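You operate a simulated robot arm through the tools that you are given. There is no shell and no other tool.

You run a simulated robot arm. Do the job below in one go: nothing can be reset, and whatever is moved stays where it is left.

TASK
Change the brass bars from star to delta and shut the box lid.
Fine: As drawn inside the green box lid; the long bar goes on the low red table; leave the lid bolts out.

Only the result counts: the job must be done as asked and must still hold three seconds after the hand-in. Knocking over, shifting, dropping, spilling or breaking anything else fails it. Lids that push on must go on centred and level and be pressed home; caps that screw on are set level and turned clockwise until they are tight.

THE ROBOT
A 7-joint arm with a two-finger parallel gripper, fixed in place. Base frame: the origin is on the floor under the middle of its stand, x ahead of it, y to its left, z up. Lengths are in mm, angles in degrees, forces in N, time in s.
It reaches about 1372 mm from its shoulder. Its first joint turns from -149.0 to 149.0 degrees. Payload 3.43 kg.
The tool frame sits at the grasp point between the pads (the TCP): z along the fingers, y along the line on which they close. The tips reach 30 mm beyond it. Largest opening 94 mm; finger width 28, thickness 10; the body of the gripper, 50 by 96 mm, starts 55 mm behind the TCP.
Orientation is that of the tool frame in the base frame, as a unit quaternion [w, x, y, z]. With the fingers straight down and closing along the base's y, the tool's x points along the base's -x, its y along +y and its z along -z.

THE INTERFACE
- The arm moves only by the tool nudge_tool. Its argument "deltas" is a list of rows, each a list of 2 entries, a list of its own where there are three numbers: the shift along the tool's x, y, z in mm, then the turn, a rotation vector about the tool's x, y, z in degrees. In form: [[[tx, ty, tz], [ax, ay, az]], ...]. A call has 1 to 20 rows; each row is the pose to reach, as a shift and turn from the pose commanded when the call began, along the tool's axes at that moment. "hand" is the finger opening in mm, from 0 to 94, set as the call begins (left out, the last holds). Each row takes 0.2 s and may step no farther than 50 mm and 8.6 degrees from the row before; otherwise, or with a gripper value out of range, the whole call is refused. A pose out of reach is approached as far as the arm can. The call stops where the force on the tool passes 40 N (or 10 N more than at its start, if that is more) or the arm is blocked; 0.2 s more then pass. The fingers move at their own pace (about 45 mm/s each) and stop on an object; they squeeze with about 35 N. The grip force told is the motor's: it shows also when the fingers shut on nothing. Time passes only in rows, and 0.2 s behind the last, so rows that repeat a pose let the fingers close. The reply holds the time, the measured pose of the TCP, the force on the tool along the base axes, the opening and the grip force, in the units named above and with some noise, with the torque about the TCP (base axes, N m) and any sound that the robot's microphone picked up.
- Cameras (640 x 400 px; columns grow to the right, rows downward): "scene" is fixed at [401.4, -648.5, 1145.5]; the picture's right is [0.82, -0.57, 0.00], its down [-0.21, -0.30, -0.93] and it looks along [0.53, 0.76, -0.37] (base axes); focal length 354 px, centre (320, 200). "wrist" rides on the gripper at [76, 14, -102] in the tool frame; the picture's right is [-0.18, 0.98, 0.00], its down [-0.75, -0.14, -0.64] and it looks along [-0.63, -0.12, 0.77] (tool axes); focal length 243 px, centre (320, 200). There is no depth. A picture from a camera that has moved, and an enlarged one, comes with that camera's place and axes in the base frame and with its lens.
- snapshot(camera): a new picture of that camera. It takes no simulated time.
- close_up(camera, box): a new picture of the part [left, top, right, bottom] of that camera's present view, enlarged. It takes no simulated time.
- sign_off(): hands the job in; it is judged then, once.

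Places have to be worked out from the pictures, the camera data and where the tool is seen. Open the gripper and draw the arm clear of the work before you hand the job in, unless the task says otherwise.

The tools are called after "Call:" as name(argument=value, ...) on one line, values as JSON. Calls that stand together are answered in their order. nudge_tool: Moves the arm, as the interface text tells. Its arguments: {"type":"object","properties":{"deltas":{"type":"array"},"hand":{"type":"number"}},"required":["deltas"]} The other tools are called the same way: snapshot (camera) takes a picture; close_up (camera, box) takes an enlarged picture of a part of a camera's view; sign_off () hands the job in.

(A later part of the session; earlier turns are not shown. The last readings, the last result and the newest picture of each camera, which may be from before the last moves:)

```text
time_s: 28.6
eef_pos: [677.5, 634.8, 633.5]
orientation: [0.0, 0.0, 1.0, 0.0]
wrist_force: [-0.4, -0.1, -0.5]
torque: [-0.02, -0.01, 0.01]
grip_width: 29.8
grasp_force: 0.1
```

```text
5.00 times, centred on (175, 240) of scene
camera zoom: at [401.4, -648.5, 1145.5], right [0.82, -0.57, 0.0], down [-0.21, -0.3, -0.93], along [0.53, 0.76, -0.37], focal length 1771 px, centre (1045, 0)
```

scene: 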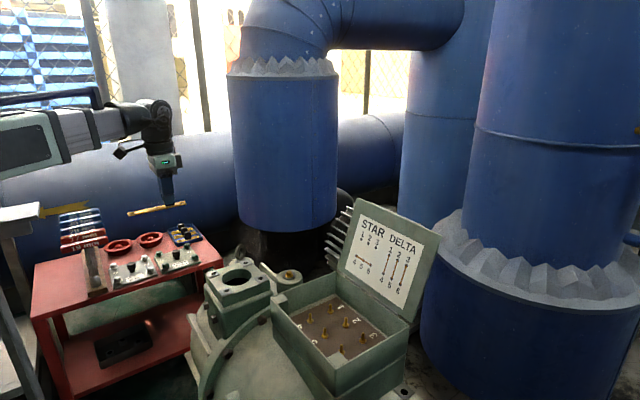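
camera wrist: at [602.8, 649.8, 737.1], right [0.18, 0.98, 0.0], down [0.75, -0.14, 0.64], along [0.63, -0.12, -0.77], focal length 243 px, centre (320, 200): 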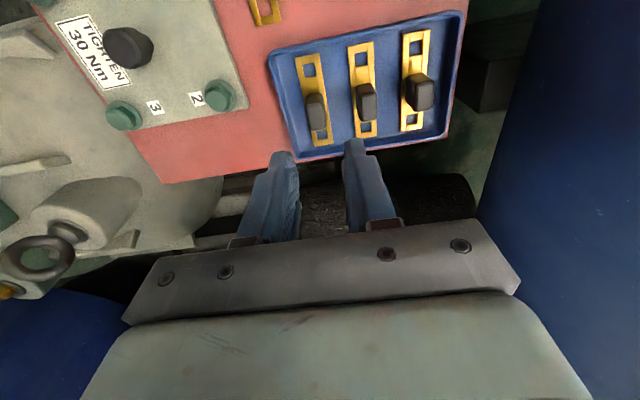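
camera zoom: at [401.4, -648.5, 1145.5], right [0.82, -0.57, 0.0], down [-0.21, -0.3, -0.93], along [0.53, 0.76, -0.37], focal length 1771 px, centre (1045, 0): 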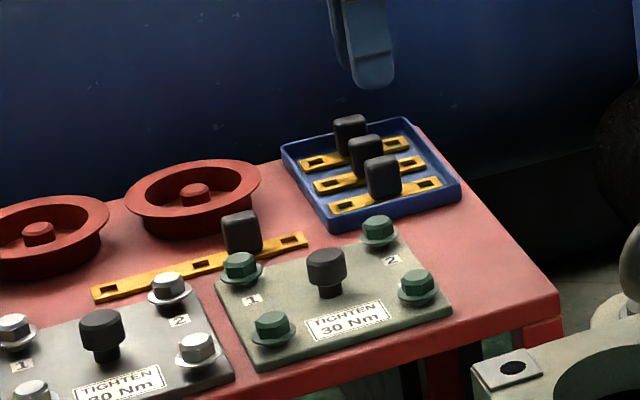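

Handle tops are at z≈537 with the first handle at (677.7, 633.2); the gripper is right above it. I narrow the fingers to 28 and go down to just above the tray rim to check clearance.

Call:
nudge_tool(deltas=[[[0, 0, 30], [0, 0, 0]], [[0, 0, 60], [0, 0, 0]], [[0, 0, 72], [0, 0, 0]], [[0, 0, 72], [0, 0, 0]]], hand=28)

Call:
close_up(camera="wrist", box=[220, 60, 480, 240])

Call:
close_up(camera="scene", box=[150, 210, 220, 260])

```text
time_s: 29.6
eef_pos: [677.3, 634.4, 561.3]
orientation: [-0.001, 0.001, 1.0, 0.0]
wrist_force: [0.3, 0.4, -0.9]
torque: [-0.02, 0.0, 0.02]
grip_width: 28.2
grasp_force: 0.0
```

```text
2.22 times, centred on (350, 150) of wrist
camera zoom: at [602.3, 649.5, 664.6], right [0.18, 0.98, 0.0], down [0.75, -0.14, 0.64], along [0.63, -0.12, -0.77], focal length 539 px, centre (253, 311)
```

zoom: 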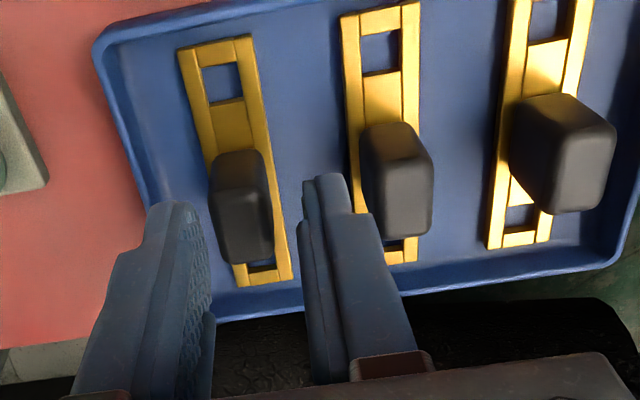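

```text
8.00 times, centred on (185, 235) of scene
camera zoom: at [401.4, -648.5, 1145.5], right [0.82, -0.57, 0.0], down [-0.21, -0.3, -0.93], along [0.53, 0.76, -0.37], focal length 2834 px, centre (1400, -80)
```

zoom: 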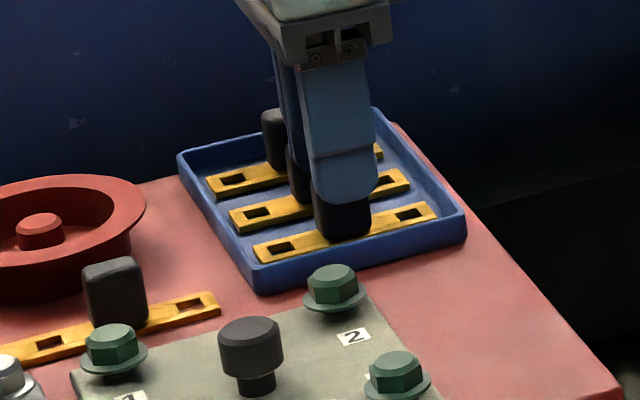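

Clearance looks fine. I go down to grip height and close on the first handle.

Call:
nudge_tool(deltas=[[[0, 0, 5], [0, 0, 0]], [[0, 0, 10], [0, 0, 0]], [[0, 0, 13], [0, 0, 0]], [[0, 0, 13], [0, 0, 0]]])

Call:
close_up(camera="scene", box=[150, 210, 220, 260])

```text
time_s: 30.6
eef_pos: [677.8, 633.7, 548.5]
orientation: [0.0, 0.0, 1.0, 0.001]
wrist_force: [0.0, 0.2, 0.1]
torque: [-0.02, 0.0, -0.01]
grip_width: 28.1
grasp_force: 0.1
```

```text
8.00 times, centred on (185, 235) of scene
camera zoom: at [401.4, -648.5, 1145.5], right [0.82, -0.57, 0.0], down [-0.21, -0.3, -0.93], along [0.53, 0.76, -0.37], focal length 2834 px, centre (1400, -80)
```

zoom: 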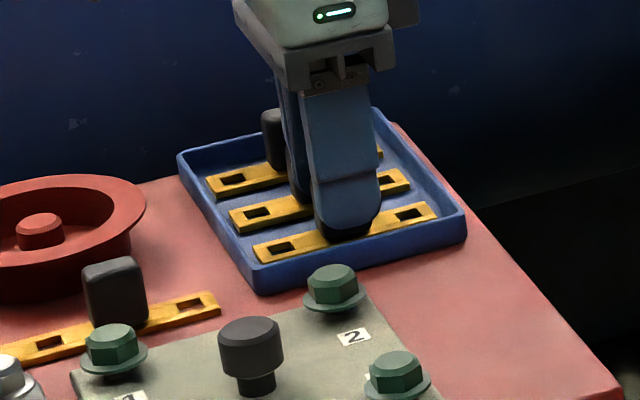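

No contact and the fingers straddle the handle. Closing, then a slow lift.

Call:
nudge_tool(deltas=[[[0, 0, 0], [0, 0, 0]], [[0, 0, 0], [0, 0, 0]], [[0, 0, 0], [0, 0, 0]], [[0, 0, 0], [0, 0, 0]]], hand=0)

Call:
nudge_tool(deltas=[[[0, 0, -5], [0, 0, 0]], [[0, 0, -15], [0, 0, 0]], [[0, 0, -35], [0, 0, 0]], [[0, 0, -70], [0, 0, 0]], [[0, 0, -110], [0, 0, 0]], [[0, 0, -110], [0, 0, 0]]])

Call:
close_up(camera="wrist", box=[220, 60, 480, 240])

Call:
close_up(camera="scene", box=[130, 180, 220, 260])

```text
time_s: 31.6
eef_pos: [678.1, 633.8, 547.7]
orientation: [0.0, 0.001, 1.0, 0.0]
wrist_force: [-0.4, -0.2, 0.5]
torque: [-0.02, 0.01, -0.01]
grip_width: 14.9
grasp_force: 34.9
```

```text
time_s: 33.0
eef_pos: [678.0, 633.7, 659.8]
orientation: [0.0, 0.0, 1.0, 0.001]
wrist_force: [0.2, -0.2, -0.6]
torque: [-0.03, 0.0, -0.02]
grip_width: 14.9
grasp_force: 35.0
```

```text
2.22 times, centred on (350, 150) of wrist
camera zoom: at [601.6, 648.8, 762.3], right [0.18, 0.98, 0.0], down [0.75, -0.14, 0.64], along [0.63, -0.12, -0.77], focal length 539 px, centre (253, 311)
```

zoom: 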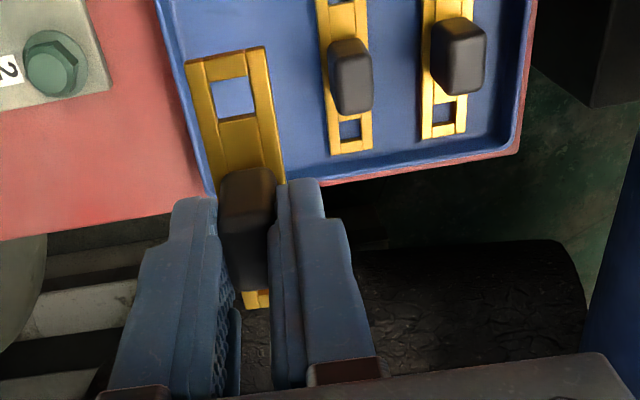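

```text
5.00 times, centred on (175, 220) of scene
camera zoom: at [401.4, -648.5, 1145.5], right [0.82, -0.57, 0.0], down [-0.21, -0.3, -0.93], along [0.53, 0.76, -0.37], focal length 1771 px, centre (1045, 100)
```

zoom: 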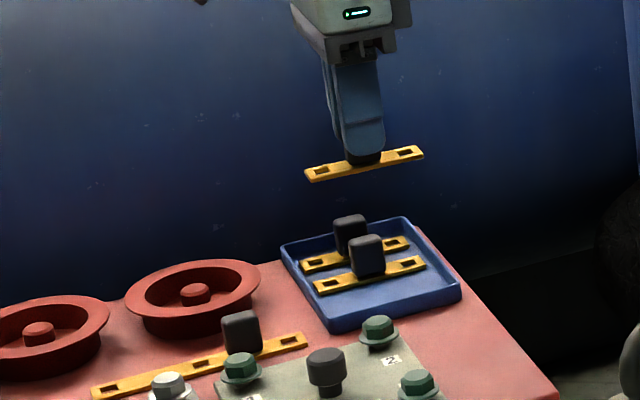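

Bar one is held level and centred. I carry it at height over to the box, above studs 1 and 4 (target TCP ≈ (800, -80)).

Call:
nudge_tool(deltas=[[[0, 0, -45], [0, 0, 0]], [[10, -10, -90], [0, 0, 0]], [[25, -30, -130], [0, 0, 0]], [[40, -70, -145], [0, 0, 0]], [[50, -117, -145], [0, 0, 0]], [[55, -165, -145], [0, 0, 0]], [[55, -214, -145], [0, 0, 0]], [[55, -263, -145], [0, 0, 0]], [[55, -312, -145], [0, 0, 0]], [[55, -361, -145], [0, 0, 0]], [[50, -410, -145], [0, 0, 0]], [[40, -458, -145], [0, 0, 0]], [[25, -505, -145], [0, 0, 0]], [[5, -550, -145], [0, 0, 0]], [[-20, -592, -145], [0, 0, 0]], [[-48, -632, -145], [0, 0, 0]], [[-78, -670, -140], [0, 0, 0]], [[-105, -700, -120], [0, 0, 0]], [[-120, -714, -90], [0, 0, 0]], [[-122, -714, -60], [0, 0, 0]]])

Call:
snapshot(camera="wrist")

Call:
snapshot(camera="scene")

```text
time_s: 37.2
eef_pos: [800.5, -79.5, 717.4]
orientation: [0.0, -0.001, 1.0, 0.001]
wrist_force: [-0.7, -0.3, -0.6]
torque: [-0.02, 0.01, -0.01]
grip_width: 15.0
grasp_force: 34.9
```

```text
taken
camera wrist: at [724.2, -64.9, 820.0], right [0.18, 0.98, 0.0], down [0.75, -0.14, 0.64], along [0.63, -0.12, -0.77], focal length 243 px, centre (320, 200)
```

wrist: 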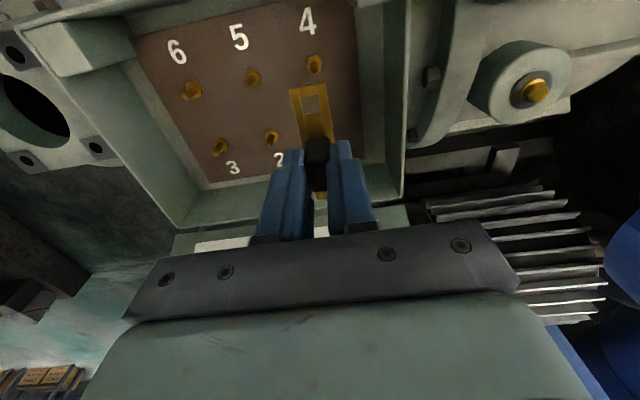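

```text
taken
```

scene: 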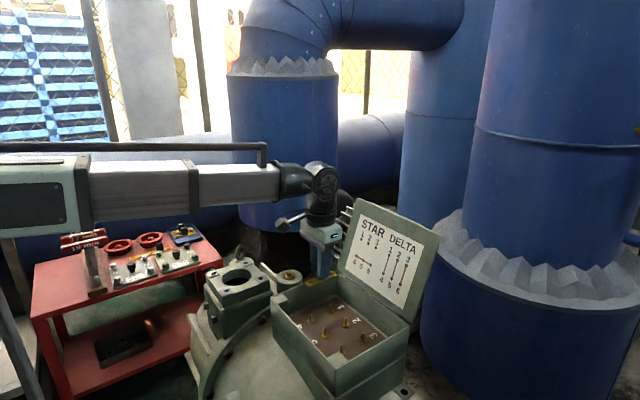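

Now I zoom to measure the studs and the bar's hole from this view.

Call:
close_up(camera="wrist", box=[170, 40, 350, 170])

Call:
close_up(camera="wrist", box=[270, 40, 360, 110])

Call:
close_up(camera="scene", box=[280, 260, 390, 360])

```text
3.08 times, centred on (260, 105) of wrist
camera zoom: at [724.2, -64.9, 820.0], right [0.18, 0.98, 0.0], down [0.75, -0.14, 0.64], along [0.63, -0.12, -0.77], focal length 746 px, centre (505, 492)
```

zoom: 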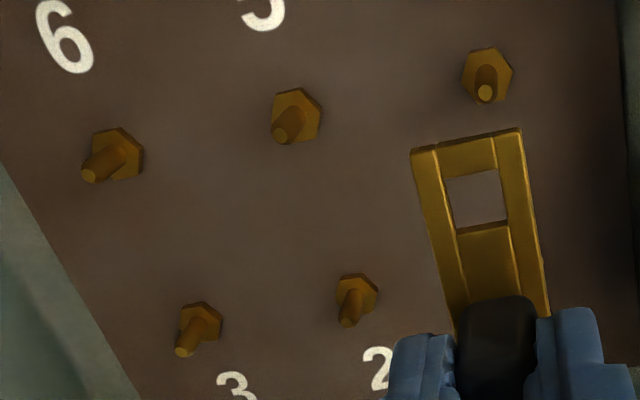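

```text
5.71 times, centred on (315, 75) of wrist
camera zoom: at [724.2, -64.9, 820.0], right [0.18, 0.98, 0.0], down [0.75, -0.14, 0.64], along [0.63, -0.12, -0.77], focal length 1386 px, centre (349, 914)
```

zoom: 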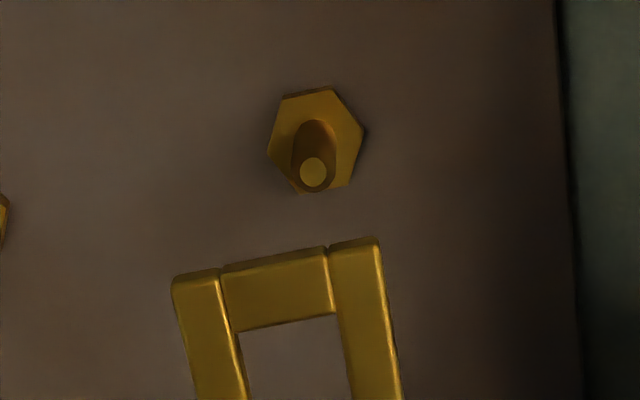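

```text
4.00 times, centred on (335, 310) of scene
camera zoom: at [401.4, -648.5, 1145.5], right [0.82, -0.57, 0.0], down [-0.21, -0.3, -0.93], along [0.53, 0.76, -0.37], focal length 1417 px, centre (260, -240)
```

zoom: 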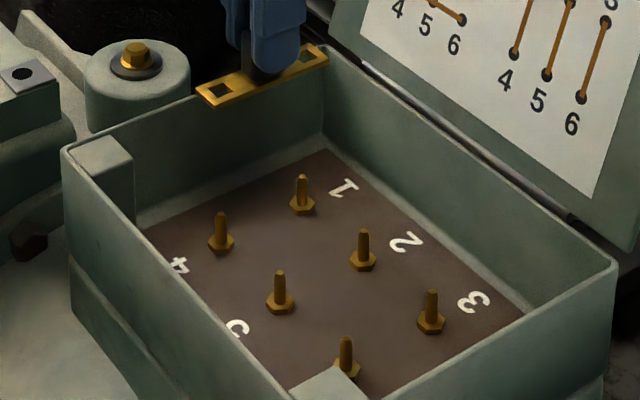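

The near hole is already almost over stud 4. I zoom into the scene view to check the far hole against stud 1.

Call:
close_up(camera="scene", box=[320, 265, 370, 300])

Call:
close_up(camera="scene", box=[320, 295, 370, 330])

```text
11.43 times, centred on (345, 282) of scene
camera zoom: at [401.4, -648.5, 1145.5], right [0.82, -0.57, 0.0], down [-0.21, -0.3, -0.93], along [0.53, 0.76, -0.37], focal length 4048 px, centre (34, -743)
```

zoom: 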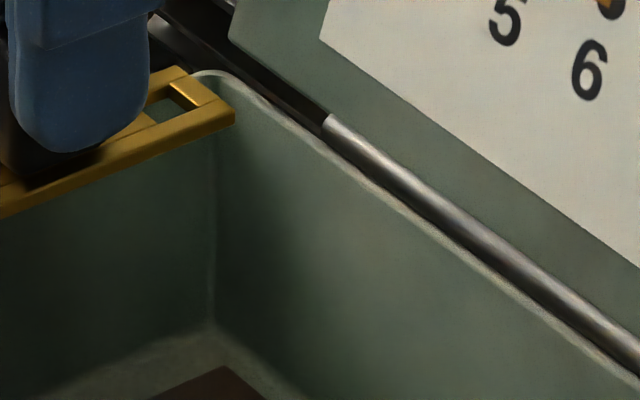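

```text
11.43 times, centred on (345, 312) of scene
camera zoom: at [401.4, -648.5, 1145.5], right [0.82, -0.57, 0.0], down [-0.21, -0.3, -0.93], along [0.53, 0.76, -0.37], focal length 4048 px, centre (34, -1086)
```

zoom: 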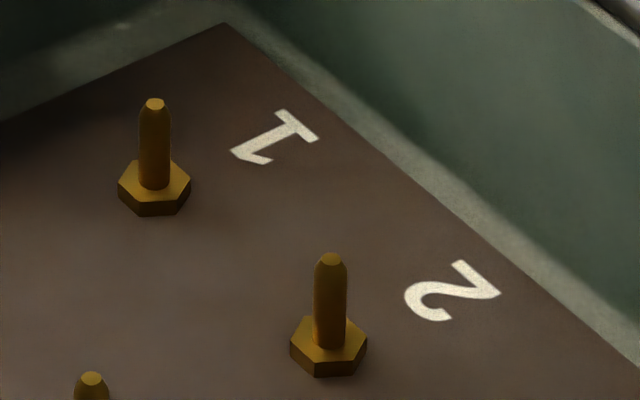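

Both holes line up with studs 1 and 4 to about a millimetre. I shift 0.7 mm back and lower to just above the stud tips to re-check.

Call:
nudge_tool(deltas=[[[0.7, 0, 25], [0, 0, 0]], [[0.7, 0, 50], [0, 0, 0]], [[0.7, 0, 68], [0, 0, 0]], [[0.7, 0, 74], [0, 0, 0]], [[0.7, 0, 74], [0, 0, 0]]])

Call:
close_up(camera="wrist", box=[270, 60, 370, 140])

Call:
close_up(camera="scene", box=[295, 285, 365, 330])

```text
time_s: 38.4
eef_pos: [797.1, -80.5, 644.8]
orientation: [0.0, 0.0, 1.0, 0.0]
wrist_force: [-0.6, -0.6, -0.6]
torque: [0.02, 0.0, 0.0]
grip_width: 14.8
grasp_force: 34.5
```

```text
5.00 times, centred on (320, 100) of wrist
camera zoom: at [723.2, -64.8, 747.3], right [0.18, 0.98, 0.0], down [0.75, -0.14, 0.64], along [0.63, -0.12, -0.77], focal length 1213 px, centre (320, 700)
```

zoom: 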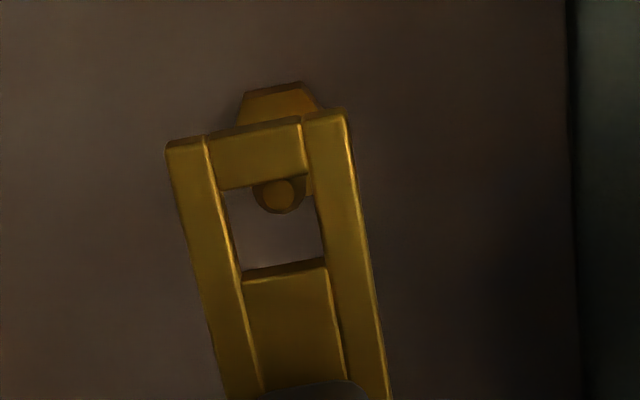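

```text
8.89 times, centred on (330, 308) of scene
camera zoom: at [401.4, -648.5, 1145.5], right [0.82, -0.57, 0.0], down [-0.21, -0.3, -0.93], along [0.53, 0.76, -0.37], focal length 3148 px, centre (231, -756)
```

zoom: 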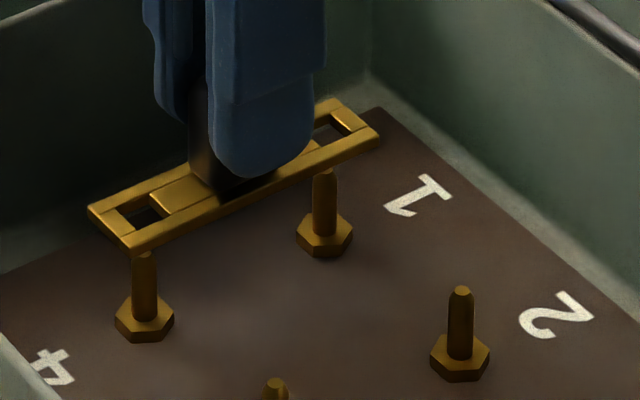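

The stud tip shows inside the hole and the computed offset is under half a millimetre. I lower straight down over the studs.

Call:
nudge_tool(deltas=[[[0, 0, 5], [0, 0, 0]], [[0, 0, 10], [0, 0, 0]], [[0, 0, 15], [0, 0, 0]], [[0, 0, 20], [0, 0, 0]], [[0, 0, 24], [0, 0, 0]], [[0, 0, 24], [0, 0, 0]]])

Call:
close_up(camera="wrist", box=[270, 60, 370, 140])

Call:
close_up(camera="scene", box=[295, 285, 365, 330])

```text
time_s: 39.8
eef_pos: [800.0, -80.3, 621.5]
orientation: [0.0, 0.0, 1.0, 0.0]
wrist_force: [-0.4, 0.9, -1.0]
torque: [0.04, -0.02, 0.01]
grip_width: 14.7
grasp_force: 35.2
```

```text
5.00 times, centred on (320, 100) of wrist
camera zoom: at [723.3, -65.0, 723.2], right [0.18, 0.98, 0.0], down [0.75, -0.14, 0.64], along [0.63, -0.12, -0.77], focal length 1213 px, centre (320, 700)
```

zoom: 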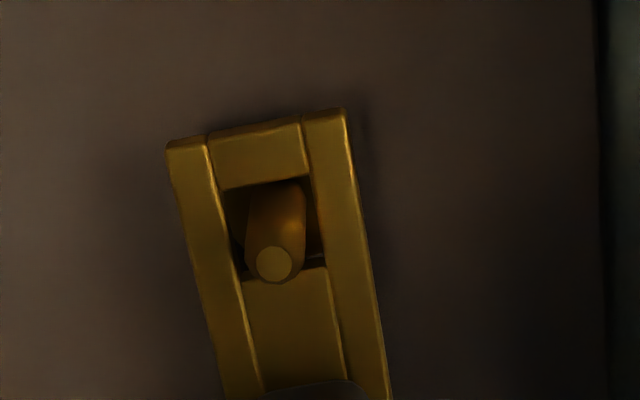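

```text
8.89 times, centred on (330, 308) of scene
camera zoom: at [401.4, -648.5, 1145.5], right [0.82, -0.57, 0.0], down [-0.21, -0.3, -0.93], along [0.53, 0.76, -0.37], focal length 3148 px, centre (231, -756)
```

zoom: 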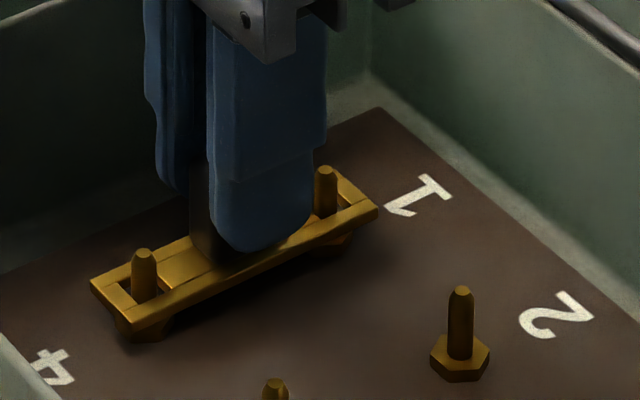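

Both studs pass through the holes. I lower the remaining few millimetres until it seats on the hex shoulders.

Call:
nudge_tool(deltas=[[[0, 0, 2], [0, 0, 0]], [[0, 0, 4], [0, 0, 0]], [[0, 0, 6], [0, 0, 0]], [[0, 0, 6], [0, 0, 0]]])

Call:
close_up(camera="scene", box=[295, 285, 365, 330])

```text
time_s: 40.8
eef_pos: [797.6, -80.0, 614.8]
orientation: [0.0, 0.0, 1.0, 0.0]
wrist_force: [-0.8, 0.7, 0.9]
torque: [0.01, -0.03, -0.01]
grip_width: 15.0
grasp_force: 34.7
```

```text
8.89 times, centred on (330, 308) of scene
camera zoom: at [401.4, -648.5, 1145.5], right [0.82, -0.57, 0.0], down [-0.21, -0.3, -0.93], along [0.53, 0.76, -0.37], focal length 3148 px, centre (231, -756)
```

zoom: 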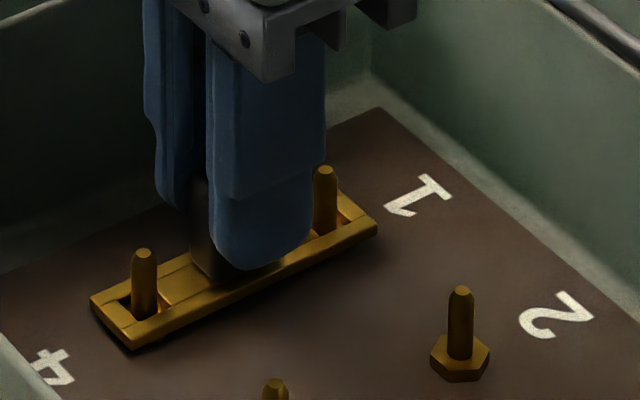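

Call:
nudge_tool(deltas=[[[0, 0, 1], [0, 0, 0]], [[0, 0, 2], [0, 0, 0]], [[0, 0, 3], [0, 0, 0]], [[0, 0, 3], [0, 0, 0]]])

```text
time_s: 41.8
eef_pos: [798.8, -80.3, 612.6]
orientation: [0.0, 0.0, 1.0, 0.0]
wrist_force: [-0.2, 0.0, 29.6]
torque: [-0.02, -0.07, 0.01]
grip_width: 14.8
grasp_force: 35.5
```

Seated: 29.6 N with no tilting torque at z≈612.7. I ease off and open the fingers to 30.

Call:
nudge_tool(deltas=[[[0, 0, -1.5], [0, 0, 0]], [[0, 0, -2.5], [0, 0, 0]], [[0, 0, -2.5], [0, 0, 0]]])

Call:
nudge_tool(deltas=[[[0, 0, 0], [0, 0, 0]], [[0, 0, 0], [0, 0, 0]], [[0, 0, 0], [0, 0, 0]]], hand=30)

Call:
close_up(camera="wrist", box=[220, 60, 420, 200])

Call:
close_up(camera="scene", box=[295, 285, 365, 330])

```text
time_s: 42.6
eef_pos: [799.3, -79.0, 613.1]
orientation: [0.0, -0.001, 1.0, 0.0]
wrist_force: [0.8, 0.3, -0.8]
torque: [0.03, -0.01, -0.03]
grip_width: 14.8
grasp_force: 34.9
```

```text
time_s: 43.4
eef_pos: [800.0, -80.3, 614.2]
orientation: [0.0, 0.0, 1.0, 0.0]
wrist_force: [0.6, 0.0, 0.8]
torque: [-0.01, 0.01, 0.01]
grip_width: 30.2
grasp_force: 0.1
```

```text
2.86 times, centred on (320, 130) of wrist
camera zoom: at [723.4, -64.8, 717.0], right [0.18, 0.98, 0.0], down [0.75, -0.14, 0.64], along [0.63, -0.12, -0.77], focal length 693 px, centre (320, 400)
```

zoom: 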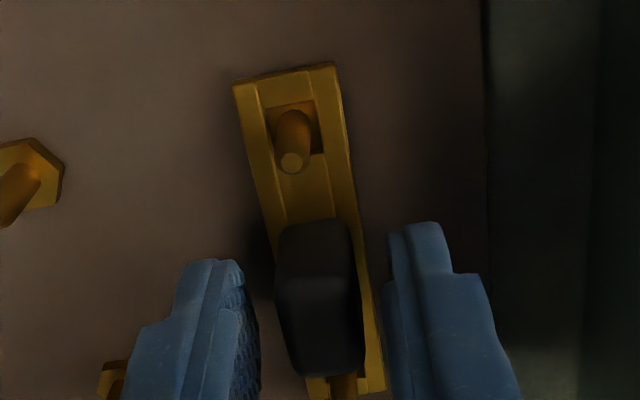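

```text
8.89 times, centred on (330, 308) of scene
camera zoom: at [401.4, -648.5, 1145.5], right [0.82, -0.57, 0.0], down [-0.21, -0.3, -0.93], along [0.53, 0.76, -0.37], focal length 3148 px, centre (231, -756)
```

zoom: 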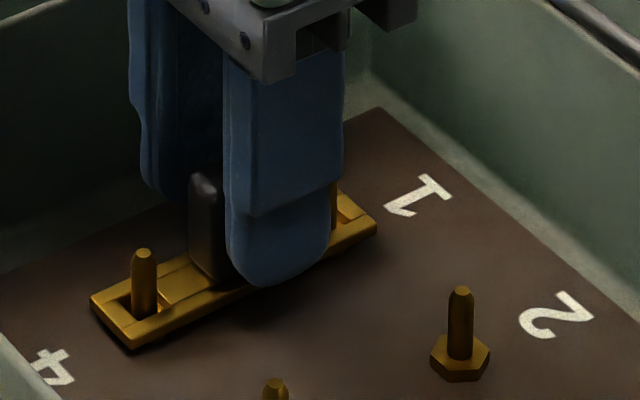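

Bar 1-4 is seated and released. I lift away and return to the tray for the middle bar.

Call:
nudge_tool(deltas=[[[0, 0, -20], [0, 0, 0]], [[0, 0, -60], [0, 0, 0]], [[0, 0, -105], [0, 0, 0]], [[0, 0, -150], [0, 0, 0]], [[10, 10, -185], [0, 0, 0]], [[35, 50, -190], [0, 0, 0]], [[65, 88, -190], [0, 0, 0]], [[95, 126, -190], [0, 0, 0]], [[122, 166, -190], [0, 0, 0]], [[145, 209, -190], [0, 0, 0]], [[160, 255, -190], [0, 0, 0]], [[170, 303, -190], [0, 0, 0]], [[175, 352, -190], [0, 0, 0]], [[175, 401, -190], [0, 0, 0]], [[175, 450, -190], [0, 0, 0]], [[175, 499, -190], [0, 0, 0]], [[175, 548, -190], [0, 0, 0]], [[170, 596, -190], [0, 0, 0]], [[160, 643, -185], [0, 0, 0]], [[150, 688, -180], [0, 0, 0]]])

Call:
close_up(camera="scene", box=[280, 270, 400, 370])

```text
time_s: 47.6
eef_pos: [650.7, 610.3, 793.7]
orientation: [0.0, 0.0, 1.0, 0.0]
wrist_force: [-0.3, -0.2, -1.2]
torque: [0.02, -0.01, -0.02]
grip_width: 29.7
grasp_force: 0.0
```

```text
4.00 times, centred on (340, 320) of scene
camera zoom: at [401.4, -648.5, 1145.5], right [0.82, -0.57, 0.0], down [-0.21, -0.3, -0.93], along [0.53, 0.76, -0.37], focal length 1417 px, centre (240, -280)
```

zoom: 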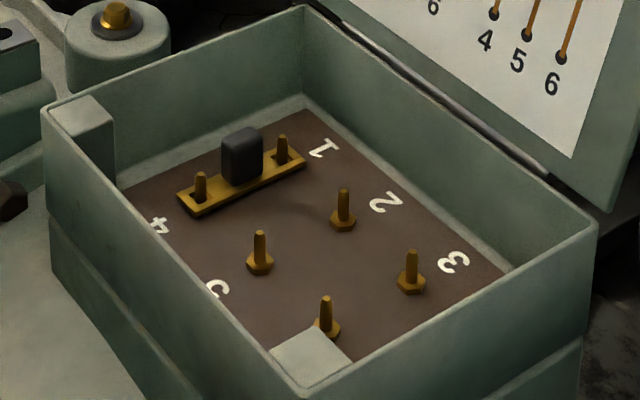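

Bar 1-4 looks right. I move above the middle bar at about (677.5, 676).

Call:
nudge_tool(deltas=[[[-10, 25, 20], [0, 0, 0]], [[-20, 50, 45], [0, 0, 0]], [[-27, 66, 80], [0, 0, 0]], [[-27, 66, 125], [0, 0, 0]], [[-27, 66, 165], [0, 0, 0]], [[-27, 66, 165], [0, 0, 0]]], hand=34)

Call:
close_up(camera="wrist", box=[220, 60, 420, 200])

Call:
close_up(camera="scene", box=[130, 190, 220, 260])

```text
time_s: 49.0
eef_pos: [676.4, 674.0, 630.6]
orientation: [0.0, 0.001, 1.0, 0.0]
wrist_force: [0.3, 0.2, -0.3]
torque: [0.0, -0.05, -0.03]
grip_width: 34.4
grasp_force: 0.2
```

```text
2.86 times, centred on (320, 130) of wrist
camera zoom: at [600.5, 689.0, 733.3], right [0.18, 0.98, 0.0], down [0.75, -0.14, 0.64], along [0.63, -0.12, -0.77], focal length 693 px, centre (320, 400)
```

zoom: 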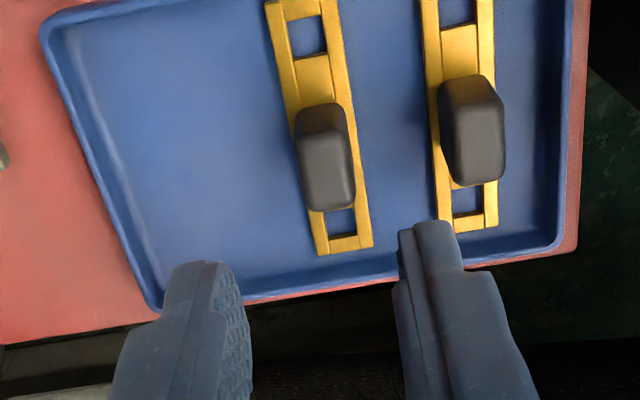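

```text
5.71 times, centred on (175, 225) of scene
camera zoom: at [401.4, -648.5, 1145.5], right [0.82, -0.57, 0.0], down [-0.21, -0.3, -0.93], along [0.53, 0.76, -0.37], focal length 2024 px, centre (1149, 57)
```

zoom: 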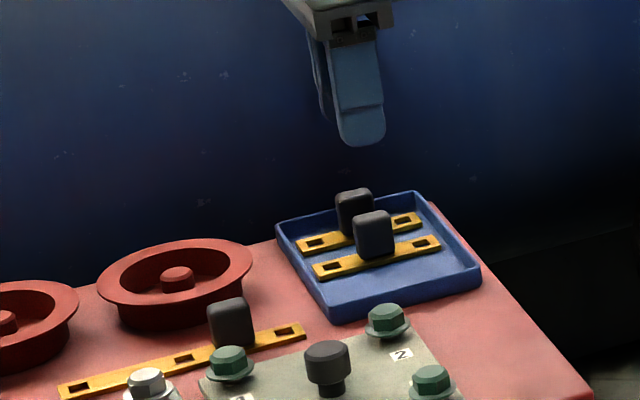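

Middle handle measured at (678.2, 676.8). I correct by (+1.5, +2.3) and descend to grip height.

Call:
nudge_tool(deltas=[[[-1.5, 2.3, 25], [0, 0, 0]], [[-1.5, 2.3, 50], [0, 0, 0]], [[-1.5, 2.3, 70], [0, 0, 0]], [[-1.5, 2.3, 82], [0, 0, 0]], [[-1.5, 2.3, 82], [0, 0, 0]]], hand=30)

Call:
close_up(camera="wrist", box=[220, 60, 420, 200])

Call:
close_up(camera="scene", box=[150, 210, 220, 260])

```text
time_s: 50.2
eef_pos: [677.3, 675.7, 546.5]
orientation: [0.0, 0.001, 1.0, 0.0]
wrist_force: [-0.4, 0.4, 0.4]
torque: [-0.02, 0.01, 0.0]
grip_width: 29.9
grasp_force: 0.1
```

```text
2.86 times, centred on (320, 130) of wrist
camera zoom: at [601.9, 691.1, 650.4], right [0.18, 0.98, 0.0], down [0.75, -0.14, 0.64], along [0.63, -0.12, -0.77], focal length 693 px, centre (320, 400)
```

zoom: 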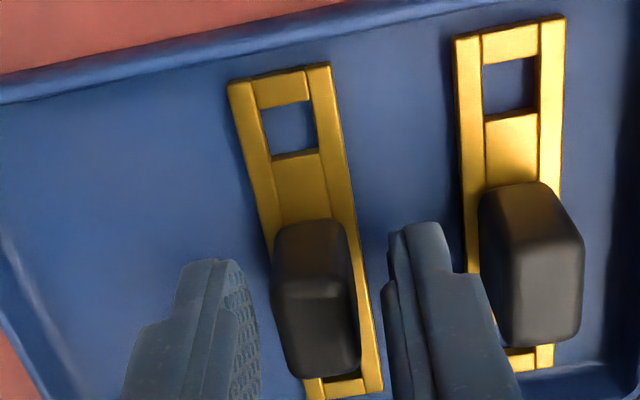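

```text
8.00 times, centred on (185, 235) of scene
camera zoom: at [401.4, -648.5, 1145.5], right [0.82, -0.57, 0.0], down [-0.21, -0.3, -0.93], along [0.53, 0.76, -0.37], focal length 2834 px, centre (1400, -80)
```

zoom: 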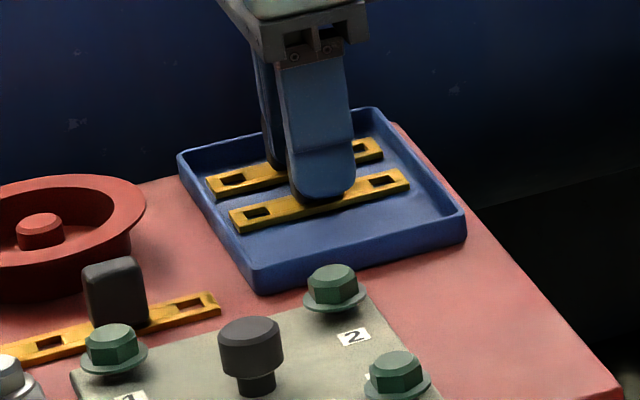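

Fingers straddle the middle handle, same relative view as the first. Closing and lifting.

Call:
nudge_tool(deltas=[[[0, 0, 0], [0, 0, 0]], [[0, 0, 0], [0, 0, 0]], [[0, 0, 0], [0, 0, 0]], [[0, 0, 0], [0, 0, 0]]], hand=0)

Call:
nudge_tool(deltas=[[[0, 0, -5], [0, 0, 0]], [[0, 0, -15], [0, 0, 0]], [[0, 0, -35], [0, 0, 0]], [[0, 0, -70], [0, 0, 0]], [[0, 0, -110], [0, 0, 0]], [[0, 0, -110], [0, 0, 0]]])

Call:
close_up(camera="wrist", box=[220, 60, 420, 200])

Call:
close_up(camera="scene", box=[130, 180, 220, 260])

```text
time_s: 51.2
eef_pos: [678.3, 676.2, 546.9]
orientation: [0.0, 0.0, 1.0, 0.0]
wrist_force: [0.6, -0.7, 0.0]
torque: [-0.01, -0.02, 0.0]
grip_width: 14.9
grasp_force: 34.9
```

```text
time_s: 52.6
eef_pos: [679.0, 675.5, 658.2]
orientation: [0.0, -0.001, 1.0, 0.0]
wrist_force: [0.6, 0.5, -0.3]
torque: [0.01, 0.03, 0.04]
grip_width: 14.8
grasp_force: 34.9
```

```text
2.86 times, centred on (320, 130) of wrist
camera zoom: at [602.6, 691.4, 760.3], right [0.18, 0.98, 0.0], down [0.75, -0.14, 0.64], along [0.63, -0.12, -0.77], focal length 693 px, centre (320, 400)
```

zoom: 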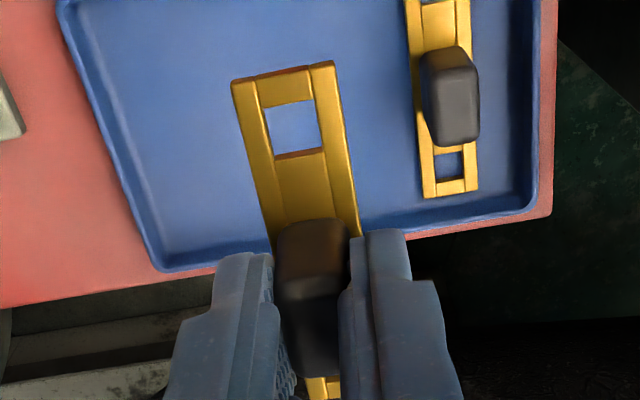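

```text
5.00 times, centred on (175, 220) of scene
camera zoom: at [401.4, -648.5, 1145.5], right [0.82, -0.57, 0.0], down [-0.21, -0.3, -0.93], along [0.53, 0.76, -0.37], focal length 1771 px, centre (1045, 100)
```

zoom: 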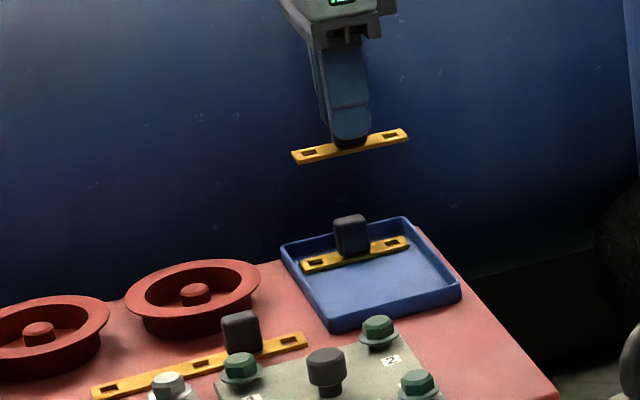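

Second bar is held level. I carry it across to above studs 2 and 5.

Call:
nudge_tool(deltas=[[[0, 0, -45], [0, 0, 0]], [[10, -10, -90], [0, 0, 0]], [[25, -30, -130], [0, 0, 0]], [[40, -70, -145], [0, 0, 0]], [[50, -117, -145], [0, 0, 0]], [[55, -165, -145], [0, 0, 0]], [[55, -214, -145], [0, 0, 0]], [[55, -263, -145], [0, 0, 0]], [[55, -312, -145], [0, 0, 0]], [[55, -361, -145], [0, 0, 0]], [[55, -410, -145], [0, 0, 0]], [[50, -459, -145], [0, 0, 0]], [[42, -507, -145], [0, 0, 0]], [[28, -554, -145], [0, 0, 0]], [[10, -599, -145], [0, 0, 0]], [[-12, -642, -145], [0, 0, 0]], [[-38, -684, -145], [0, 0, 0]], [[-65, -724, -145], [0, 0, 0]], [[-92, -764, -140], [0, 0, 0]], [[-115, -795, -120], [0, 0, 0]]])

Call:
nudge_tool(deltas=[[[-6.3, -21.3, 20], [0, 0, 0]], [[-6.3, -21.3, 50], [0, 0, 0]], [[-6.3, -21.3, 75], [0, 0, 0]], [[-6.3, -21.3, 75], [0, 0, 0]]])

Call:
close_up(camera="wrist", box=[250, 40, 370, 130])

Call:
close_up(camera="scene", box=[290, 270, 390, 345])

```text
time_s: 56.8
eef_pos: [792.5, -119.9, 778.1]
orientation: [0.0, 0.001, 1.0, 0.0]
wrist_force: [-1.2, -0.2, -1.3]
torque: [0.0, -0.01, 0.01]
grip_width: 14.6
grasp_force: 34.6
```

```text
time_s: 57.8
eef_pos: [799.1, -140.9, 701.1]
orientation: [0.001, 0.0, 1.0, 0.0]
wrist_force: [-0.4, -0.4, -1.4]
torque: [0.01, 0.0, 0.0]
grip_width: 14.8
grasp_force: 34.5
```

```text
4.44 times, centred on (310, 85) of wrist
camera zoom: at [723.1, -125.9, 804.7], right [0.18, 0.98, 0.0], down [0.75, -0.14, 0.64], along [0.63, -0.12, -0.77], focal length 1078 px, centre (364, 711)
```

zoom: 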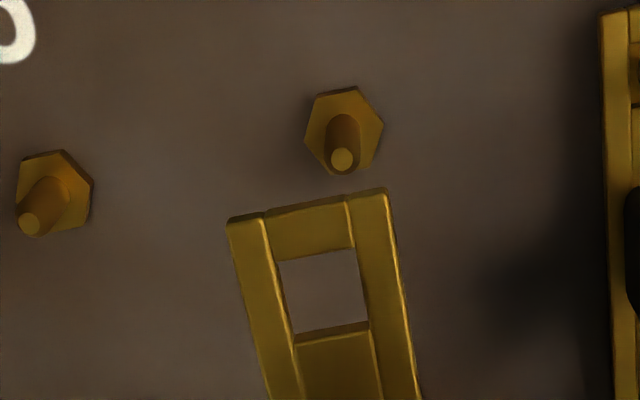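

```text
5.33 times, centred on (340, 308) of scene
camera zoom: at [401.4, -648.5, 1145.5], right [0.82, -0.57, 0.0], down [-0.21, -0.3, -0.93], along [0.53, 0.76, -0.37], focal length 1889 px, centre (213, -373)
```

zoom: 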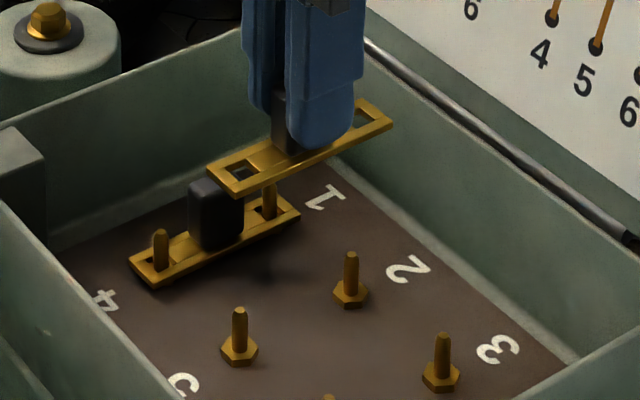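

Stud 5 reads (770.3, -138.6), the hole (770.6, -139.8): I shift y by +1.1 and lower to just above the tips.

Call:
nudge_tool(deltas=[[[0.2, 1.1, 20], [0, 0, 0]], [[0.2, 1.1, 40], [0, 0, 0]], [[0.2, 1.1, 57], [0, 0, 0]], [[0.2, 1.1, 57], [0, 0, 0]]])

Call:
close_up(camera="wrist", box=[270, 60, 370, 140])

Call:
close_up(camera="scene", box=[310, 295, 380, 345])

```text
time_s: 58.8
eef_pos: [797.7, -139.5, 644.3]
orientation: [0.0, -0.001, 1.0, 0.0]
wrist_force: [-0.4, -0.1, -1.0]
torque: [-0.01, -0.01, -0.02]
grip_width: 15.0
grasp_force: 34.7
```

```text
5.00 times, centred on (320, 100) of wrist
camera zoom: at [722.7, -124.1, 747.2], right [0.18, 0.98, 0.0], down [0.75, -0.14, 0.64], along [0.63, -0.12, -0.77], focal length 1213 px, centre (320, 700)
```

zoom: 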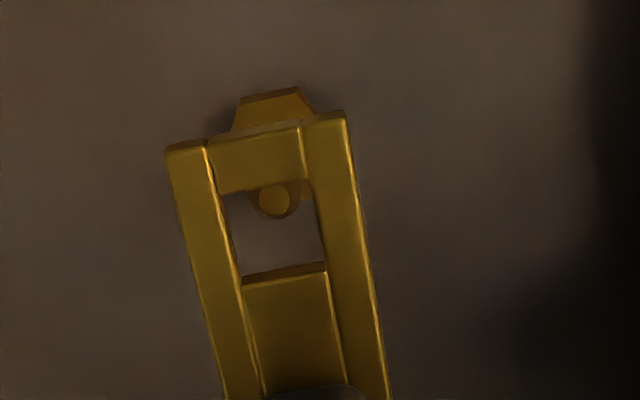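

```text
8.00 times, centred on (345, 320) of scene
camera zoom: at [401.4, -648.5, 1145.5], right [0.82, -0.57, 0.0], down [-0.21, -0.3, -0.93], along [0.53, 0.76, -0.37], focal length 2834 px, centre (120, -760)
```

zoom: 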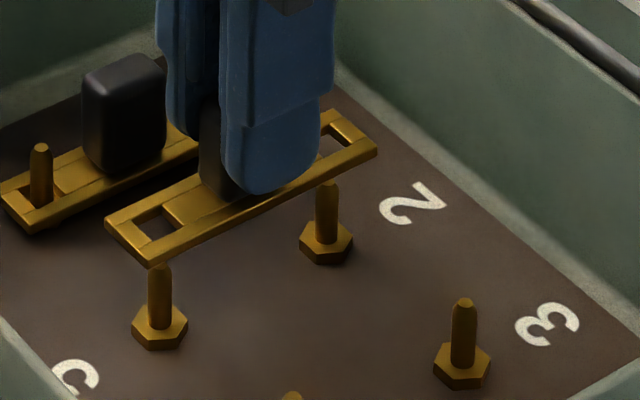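

Hole and stud agree within 0.3 mm. Lowering onto the studs.

Call:
nudge_tool(deltas=[[[0, 0, 5], [0, 0, 0]], [[0, 0, 10], [0, 0, 0]], [[0, 0, 15], [0, 0, 0]], [[0, 0, 20], [0, 0, 0]], [[0, 0, 25], [0, 0, 0]], [[0, 0, 29], [0, 0, 0]], [[0, 0, 29], [0, 0, 0]]])

Call:
close_up(camera="wrist", box=[270, 60, 370, 140])

Call:
close_up(camera="scene", box=[310, 295, 380, 345])

```text
time_s: 60.4
eef_pos: [799.3, -139.0, 616.7]
orientation: [0.0, 0.001, 1.0, 0.0]
wrist_force: [0.4, 0.3, -0.8]
torque: [-0.01, -0.01, -0.02]
grip_width: 15.2
grasp_force: 34.9
```

```text
5.00 times, centred on (320, 100) of wrist
camera zoom: at [723.4, -124.0, 718.9], right [0.18, 0.98, 0.0], down [0.75, -0.14, 0.64], along [0.63, -0.12, -0.77], focal length 1213 px, centre (320, 700)
```

zoom: 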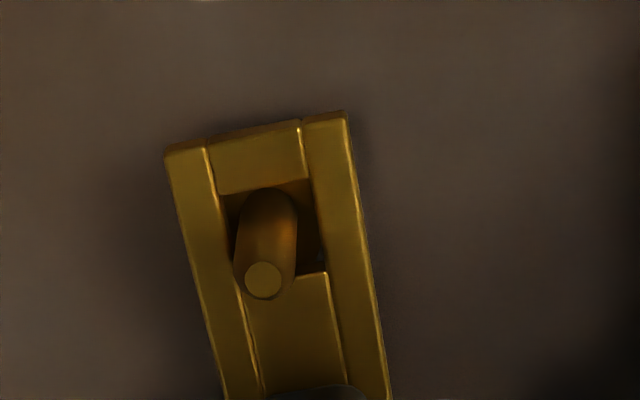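

```text
8.00 times, centred on (345, 320) of scene
camera zoom: at [401.4, -648.5, 1145.5], right [0.82, -0.57, 0.0], down [-0.21, -0.3, -0.93], along [0.53, 0.76, -0.37], focal length 2834 px, centre (120, -760)
```

zoom: 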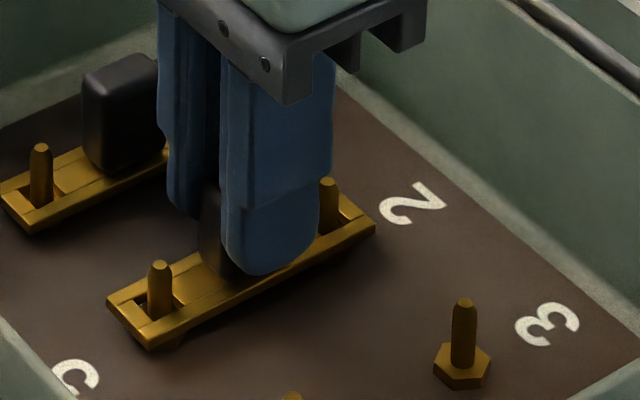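

Studs 2 and 5 are through the holes. Final few millimetres down to seat.

Call:
nudge_tool(deltas=[[[0, -0.4, 2], [0, 0, 0]], [[0, -0.4, 4], [0, 0, 0]], [[0, -0.4, 5.5], [0, 0, 0]], [[0, -0.4, 7], [0, 0, 0]], [[0, -0.4, 7], [0, 0, 0]]])

```text
time_s: 61.6
eef_pos: [798.5, -137.8, 609.5]
orientation: [0.001, 0.0, 1.0, 0.0]
wrist_force: [2.3, -0.5, 29.3]
torque: [-0.02, -0.16, -0.02]
grip_width: 15.0
grasp_force: 35.4
```

Seated with 29 N contact. I ease off, release, and check.

Call:
nudge_tool(deltas=[[[0, 0, -1.5], [0, 0, 0]], [[0, 0, -2.5], [0, 0, 0]], [[0, 0, -2.5], [0, 0, 0]]])

Call:
nudge_tool(deltas=[[[0, 0, 0], [0, 0, 0]], [[0, 0, 0], [0, 0, 0]], [[0, 0, 0], [0, 0, 0]]], hand=30)

Call:
close_up(camera="wrist", box=[220, 60, 420, 200])

Call:
close_up(camera="scene", box=[310, 295, 380, 345])

```text
time_s: 62.4
eef_pos: [797.0, -140.0, 610.4]
orientation: [-0.001, -0.001, 1.0, -0.001]
wrist_force: [0.1, 0.1, -0.7]
torque: [-0.02, -0.01, 0.01]
grip_width: 15.1
grasp_force: 34.9
```

```text
time_s: 63.2
eef_pos: [798.9, -139.6, 611.5]
orientation: [-0.001, 0.0, 1.0, 0.0]
wrist_force: [-0.3, 0.0, 0.4]
torque: [0.0, 0.03, 0.01]
grip_width: 29.7
grasp_force: 0.1
```

```text
2.86 times, centred on (320, 130) of wrist
camera zoom: at [723.0, -123.9, 714.3], right [0.18, 0.98, 0.0], down [0.75, -0.14, 0.64], along [0.63, -0.12, -0.77], focal length 693 px, centre (320, 400)
```

zoom: 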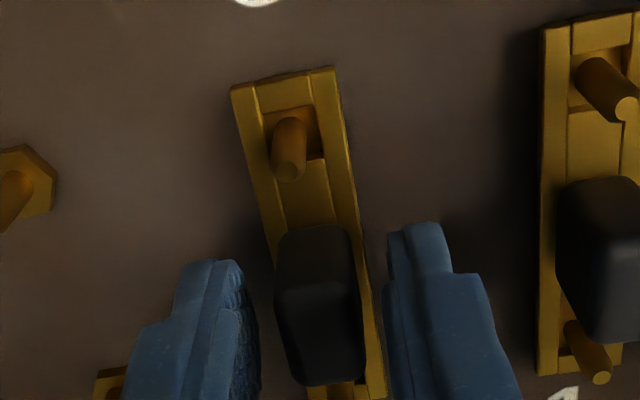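

```text
8.00 times, centred on (345, 320) of scene
camera zoom: at [401.4, -648.5, 1145.5], right [0.82, -0.57, 0.0], down [-0.21, -0.3, -0.93], along [0.53, 0.76, -0.37], focal length 2834 px, centre (120, -760)
```

zoom: 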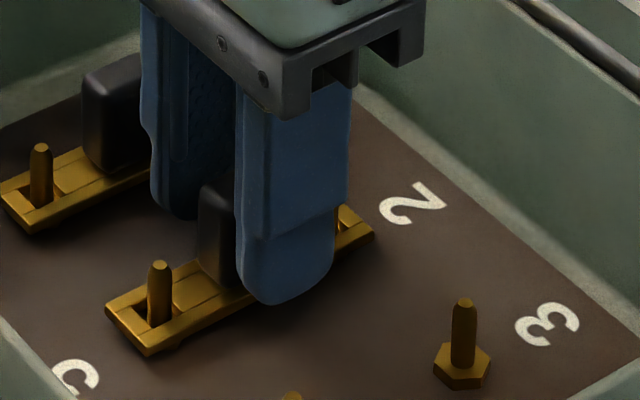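

Second bar is down on its studs. I lift and head back for the third bar.

Call:
nudge_tool(deltas=[[[0, 0, -20], [0, 0, 0]], [[0, 0, -60], [0, 0, 0]], [[0, 0, -105], [0, 0, 0]], [[0, 0, -150], [0, 0, 0]], [[10, 10, -185], [0, 0, 0]], [[35, 50, -190], [0, 0, 0]], [[60, 91, -190], [0, 0, 0]], [[85, 132, -190], [0, 0, 0]], [[110, 173, -190], [0, 0, 0]], [[132, 216, -190], [0, 0, 0]], [[150, 261, -190], [0, 0, 0]], [[162, 308, -190], [0, 0, 0]], [[172, 356, -190], [0, 0, 0]], [[175, 405, -190], [0, 0, 0]], [[175, 454, -190], [0, 0, 0]], [[175, 503, -190], [0, 0, 0]], [[175, 552, -190], [0, 0, 0]], [[175, 601, -190], [0, 0, 0]], [[173, 650, -190], [0, 0, 0]], [[170, 699, -190], [0, 0, 0]]])

Call:
close_up(camera="scene", box=[290, 285, 390, 365])

Call:
nudge_tool(deltas=[[[-10, 45, 0], [0, 0, 0]], [[-25, 90, 5], [0, 0, 0]], [[-38, 130, 20], [0, 0, 0]], [[-47, 155, 50], [0, 0, 0]], [[-48, 159, 95], [0, 0, 0]], [[-48, 159, 140], [0, 0, 0]], [[-48, 159, 170], [0, 0, 0]], [[-48, 159, 170], [0, 0, 0]]])

Call:
close_up(camera="wrist", box=[220, 60, 420, 200])

Call:
close_up(camera="scene", box=[130, 190, 220, 260])

```text
time_s: 67.4
eef_pos: [628.2, 561.4, 800.6]
orientation: [0.0, 0.0, 1.0, -0.001]
wrist_force: [-0.1, 0.3, 0.2]
torque: [0.0, 0.0, -0.01]
grip_width: 29.9
grasp_force: 0.0
```

```text
5.00 times, centred on (340, 325) of scene
camera zoom: at [401.4, -648.5, 1145.5], right [0.82, -0.57, 0.0], down [-0.21, -0.3, -0.93], along [0.53, 0.76, -0.37], focal length 1771 px, centre (220, -425)
```

zoom: 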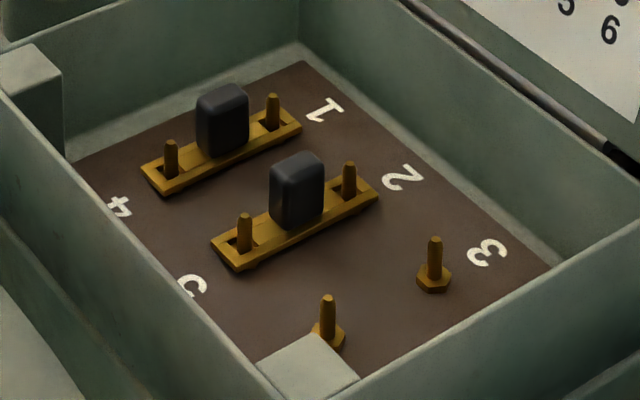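

```text
time_s: 69.2
eef_pos: [676.2, 719.4, 633.4]
orientation: [0.0, 0.0, 1.0, 0.0]
wrist_force: [0.0, -0.6, 0.4]
torque: [-0.03, 0.04, -0.02]
grip_width: 30.1
grasp_force: 0.1
```

```text
2.86 times, centred on (320, 130) of wrist
camera zoom: at [600.4, 734.2, 734.6], right [0.18, 0.98, 0.0], down [0.75, -0.14, 0.64], along [0.63, -0.12, -0.77], focal length 693 px, centre (320, 400)
```

zoom: 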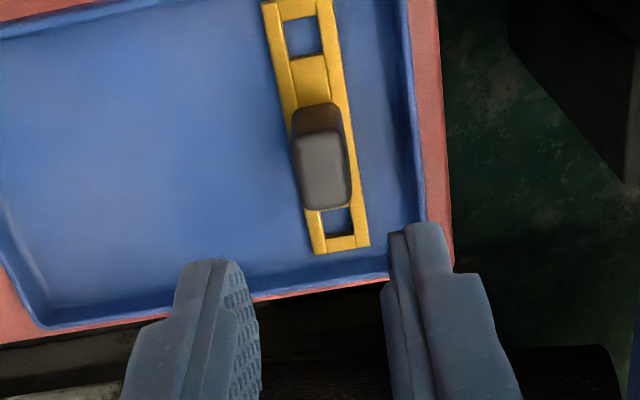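

```text
5.71 times, centred on (175, 225) of scene
camera zoom: at [401.4, -648.5, 1145.5], right [0.82, -0.57, 0.0], down [-0.21, -0.3, -0.93], along [0.53, 0.76, -0.37], focal length 2024 px, centre (1149, 57)
```

zoom: 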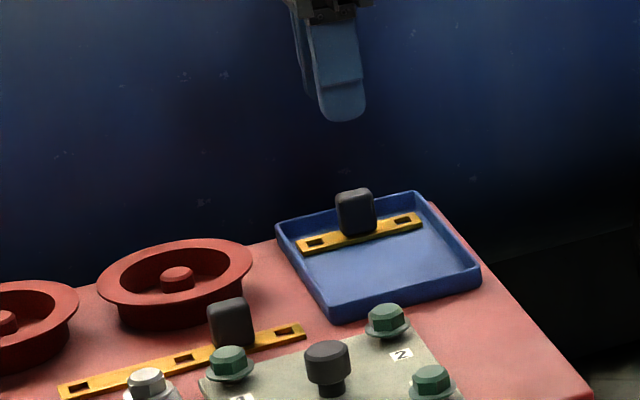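

The box now shows 1-4 and 2-5 seated. The third handle reads (677.9, 721.4), near the tray wall, so I use a 24 mm opening and come down slightly inward.

Call:
nudge_tool(deltas=[[[-1.2, 0.9, 25], [0, 0, 0]], [[-1.2, 0.9, 50], [0, 0, 0]], [[-1.2, 0.9, 66], [0, 0, 0]], [[-1.2, 0.9, 66], [0, 0, 0]]], hand=24)

Call:
close_up(camera="wrist", box=[220, 60, 420, 200])

```text
time_s: 70.2
eef_pos: [677.0, 719.7, 565.8]
orientation: [-0.001, 0.0, 1.0, 0.0]
wrist_force: [-0.2, 0.3, 1.0]
torque: [-0.01, -0.02, 0.01]
grip_width: 24.2
grasp_force: 0.1
```

```text
2.86 times, centred on (320, 130) of wrist
camera zoom: at [602.2, 734.5, 668.5], right [0.18, 0.98, 0.0], down [0.75, -0.14, 0.64], along [0.63, -0.12, -0.77], focal length 693 px, centre (320, 400)
```

zoom: 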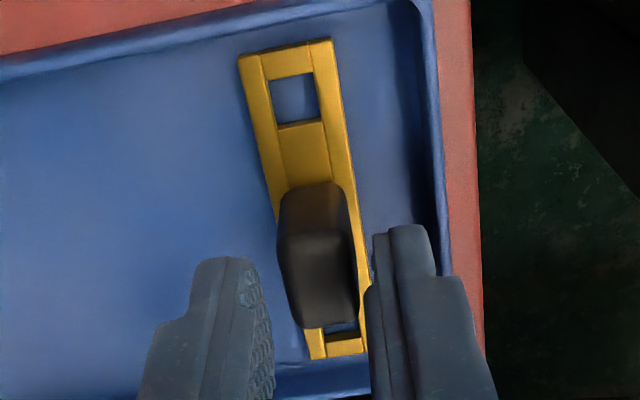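

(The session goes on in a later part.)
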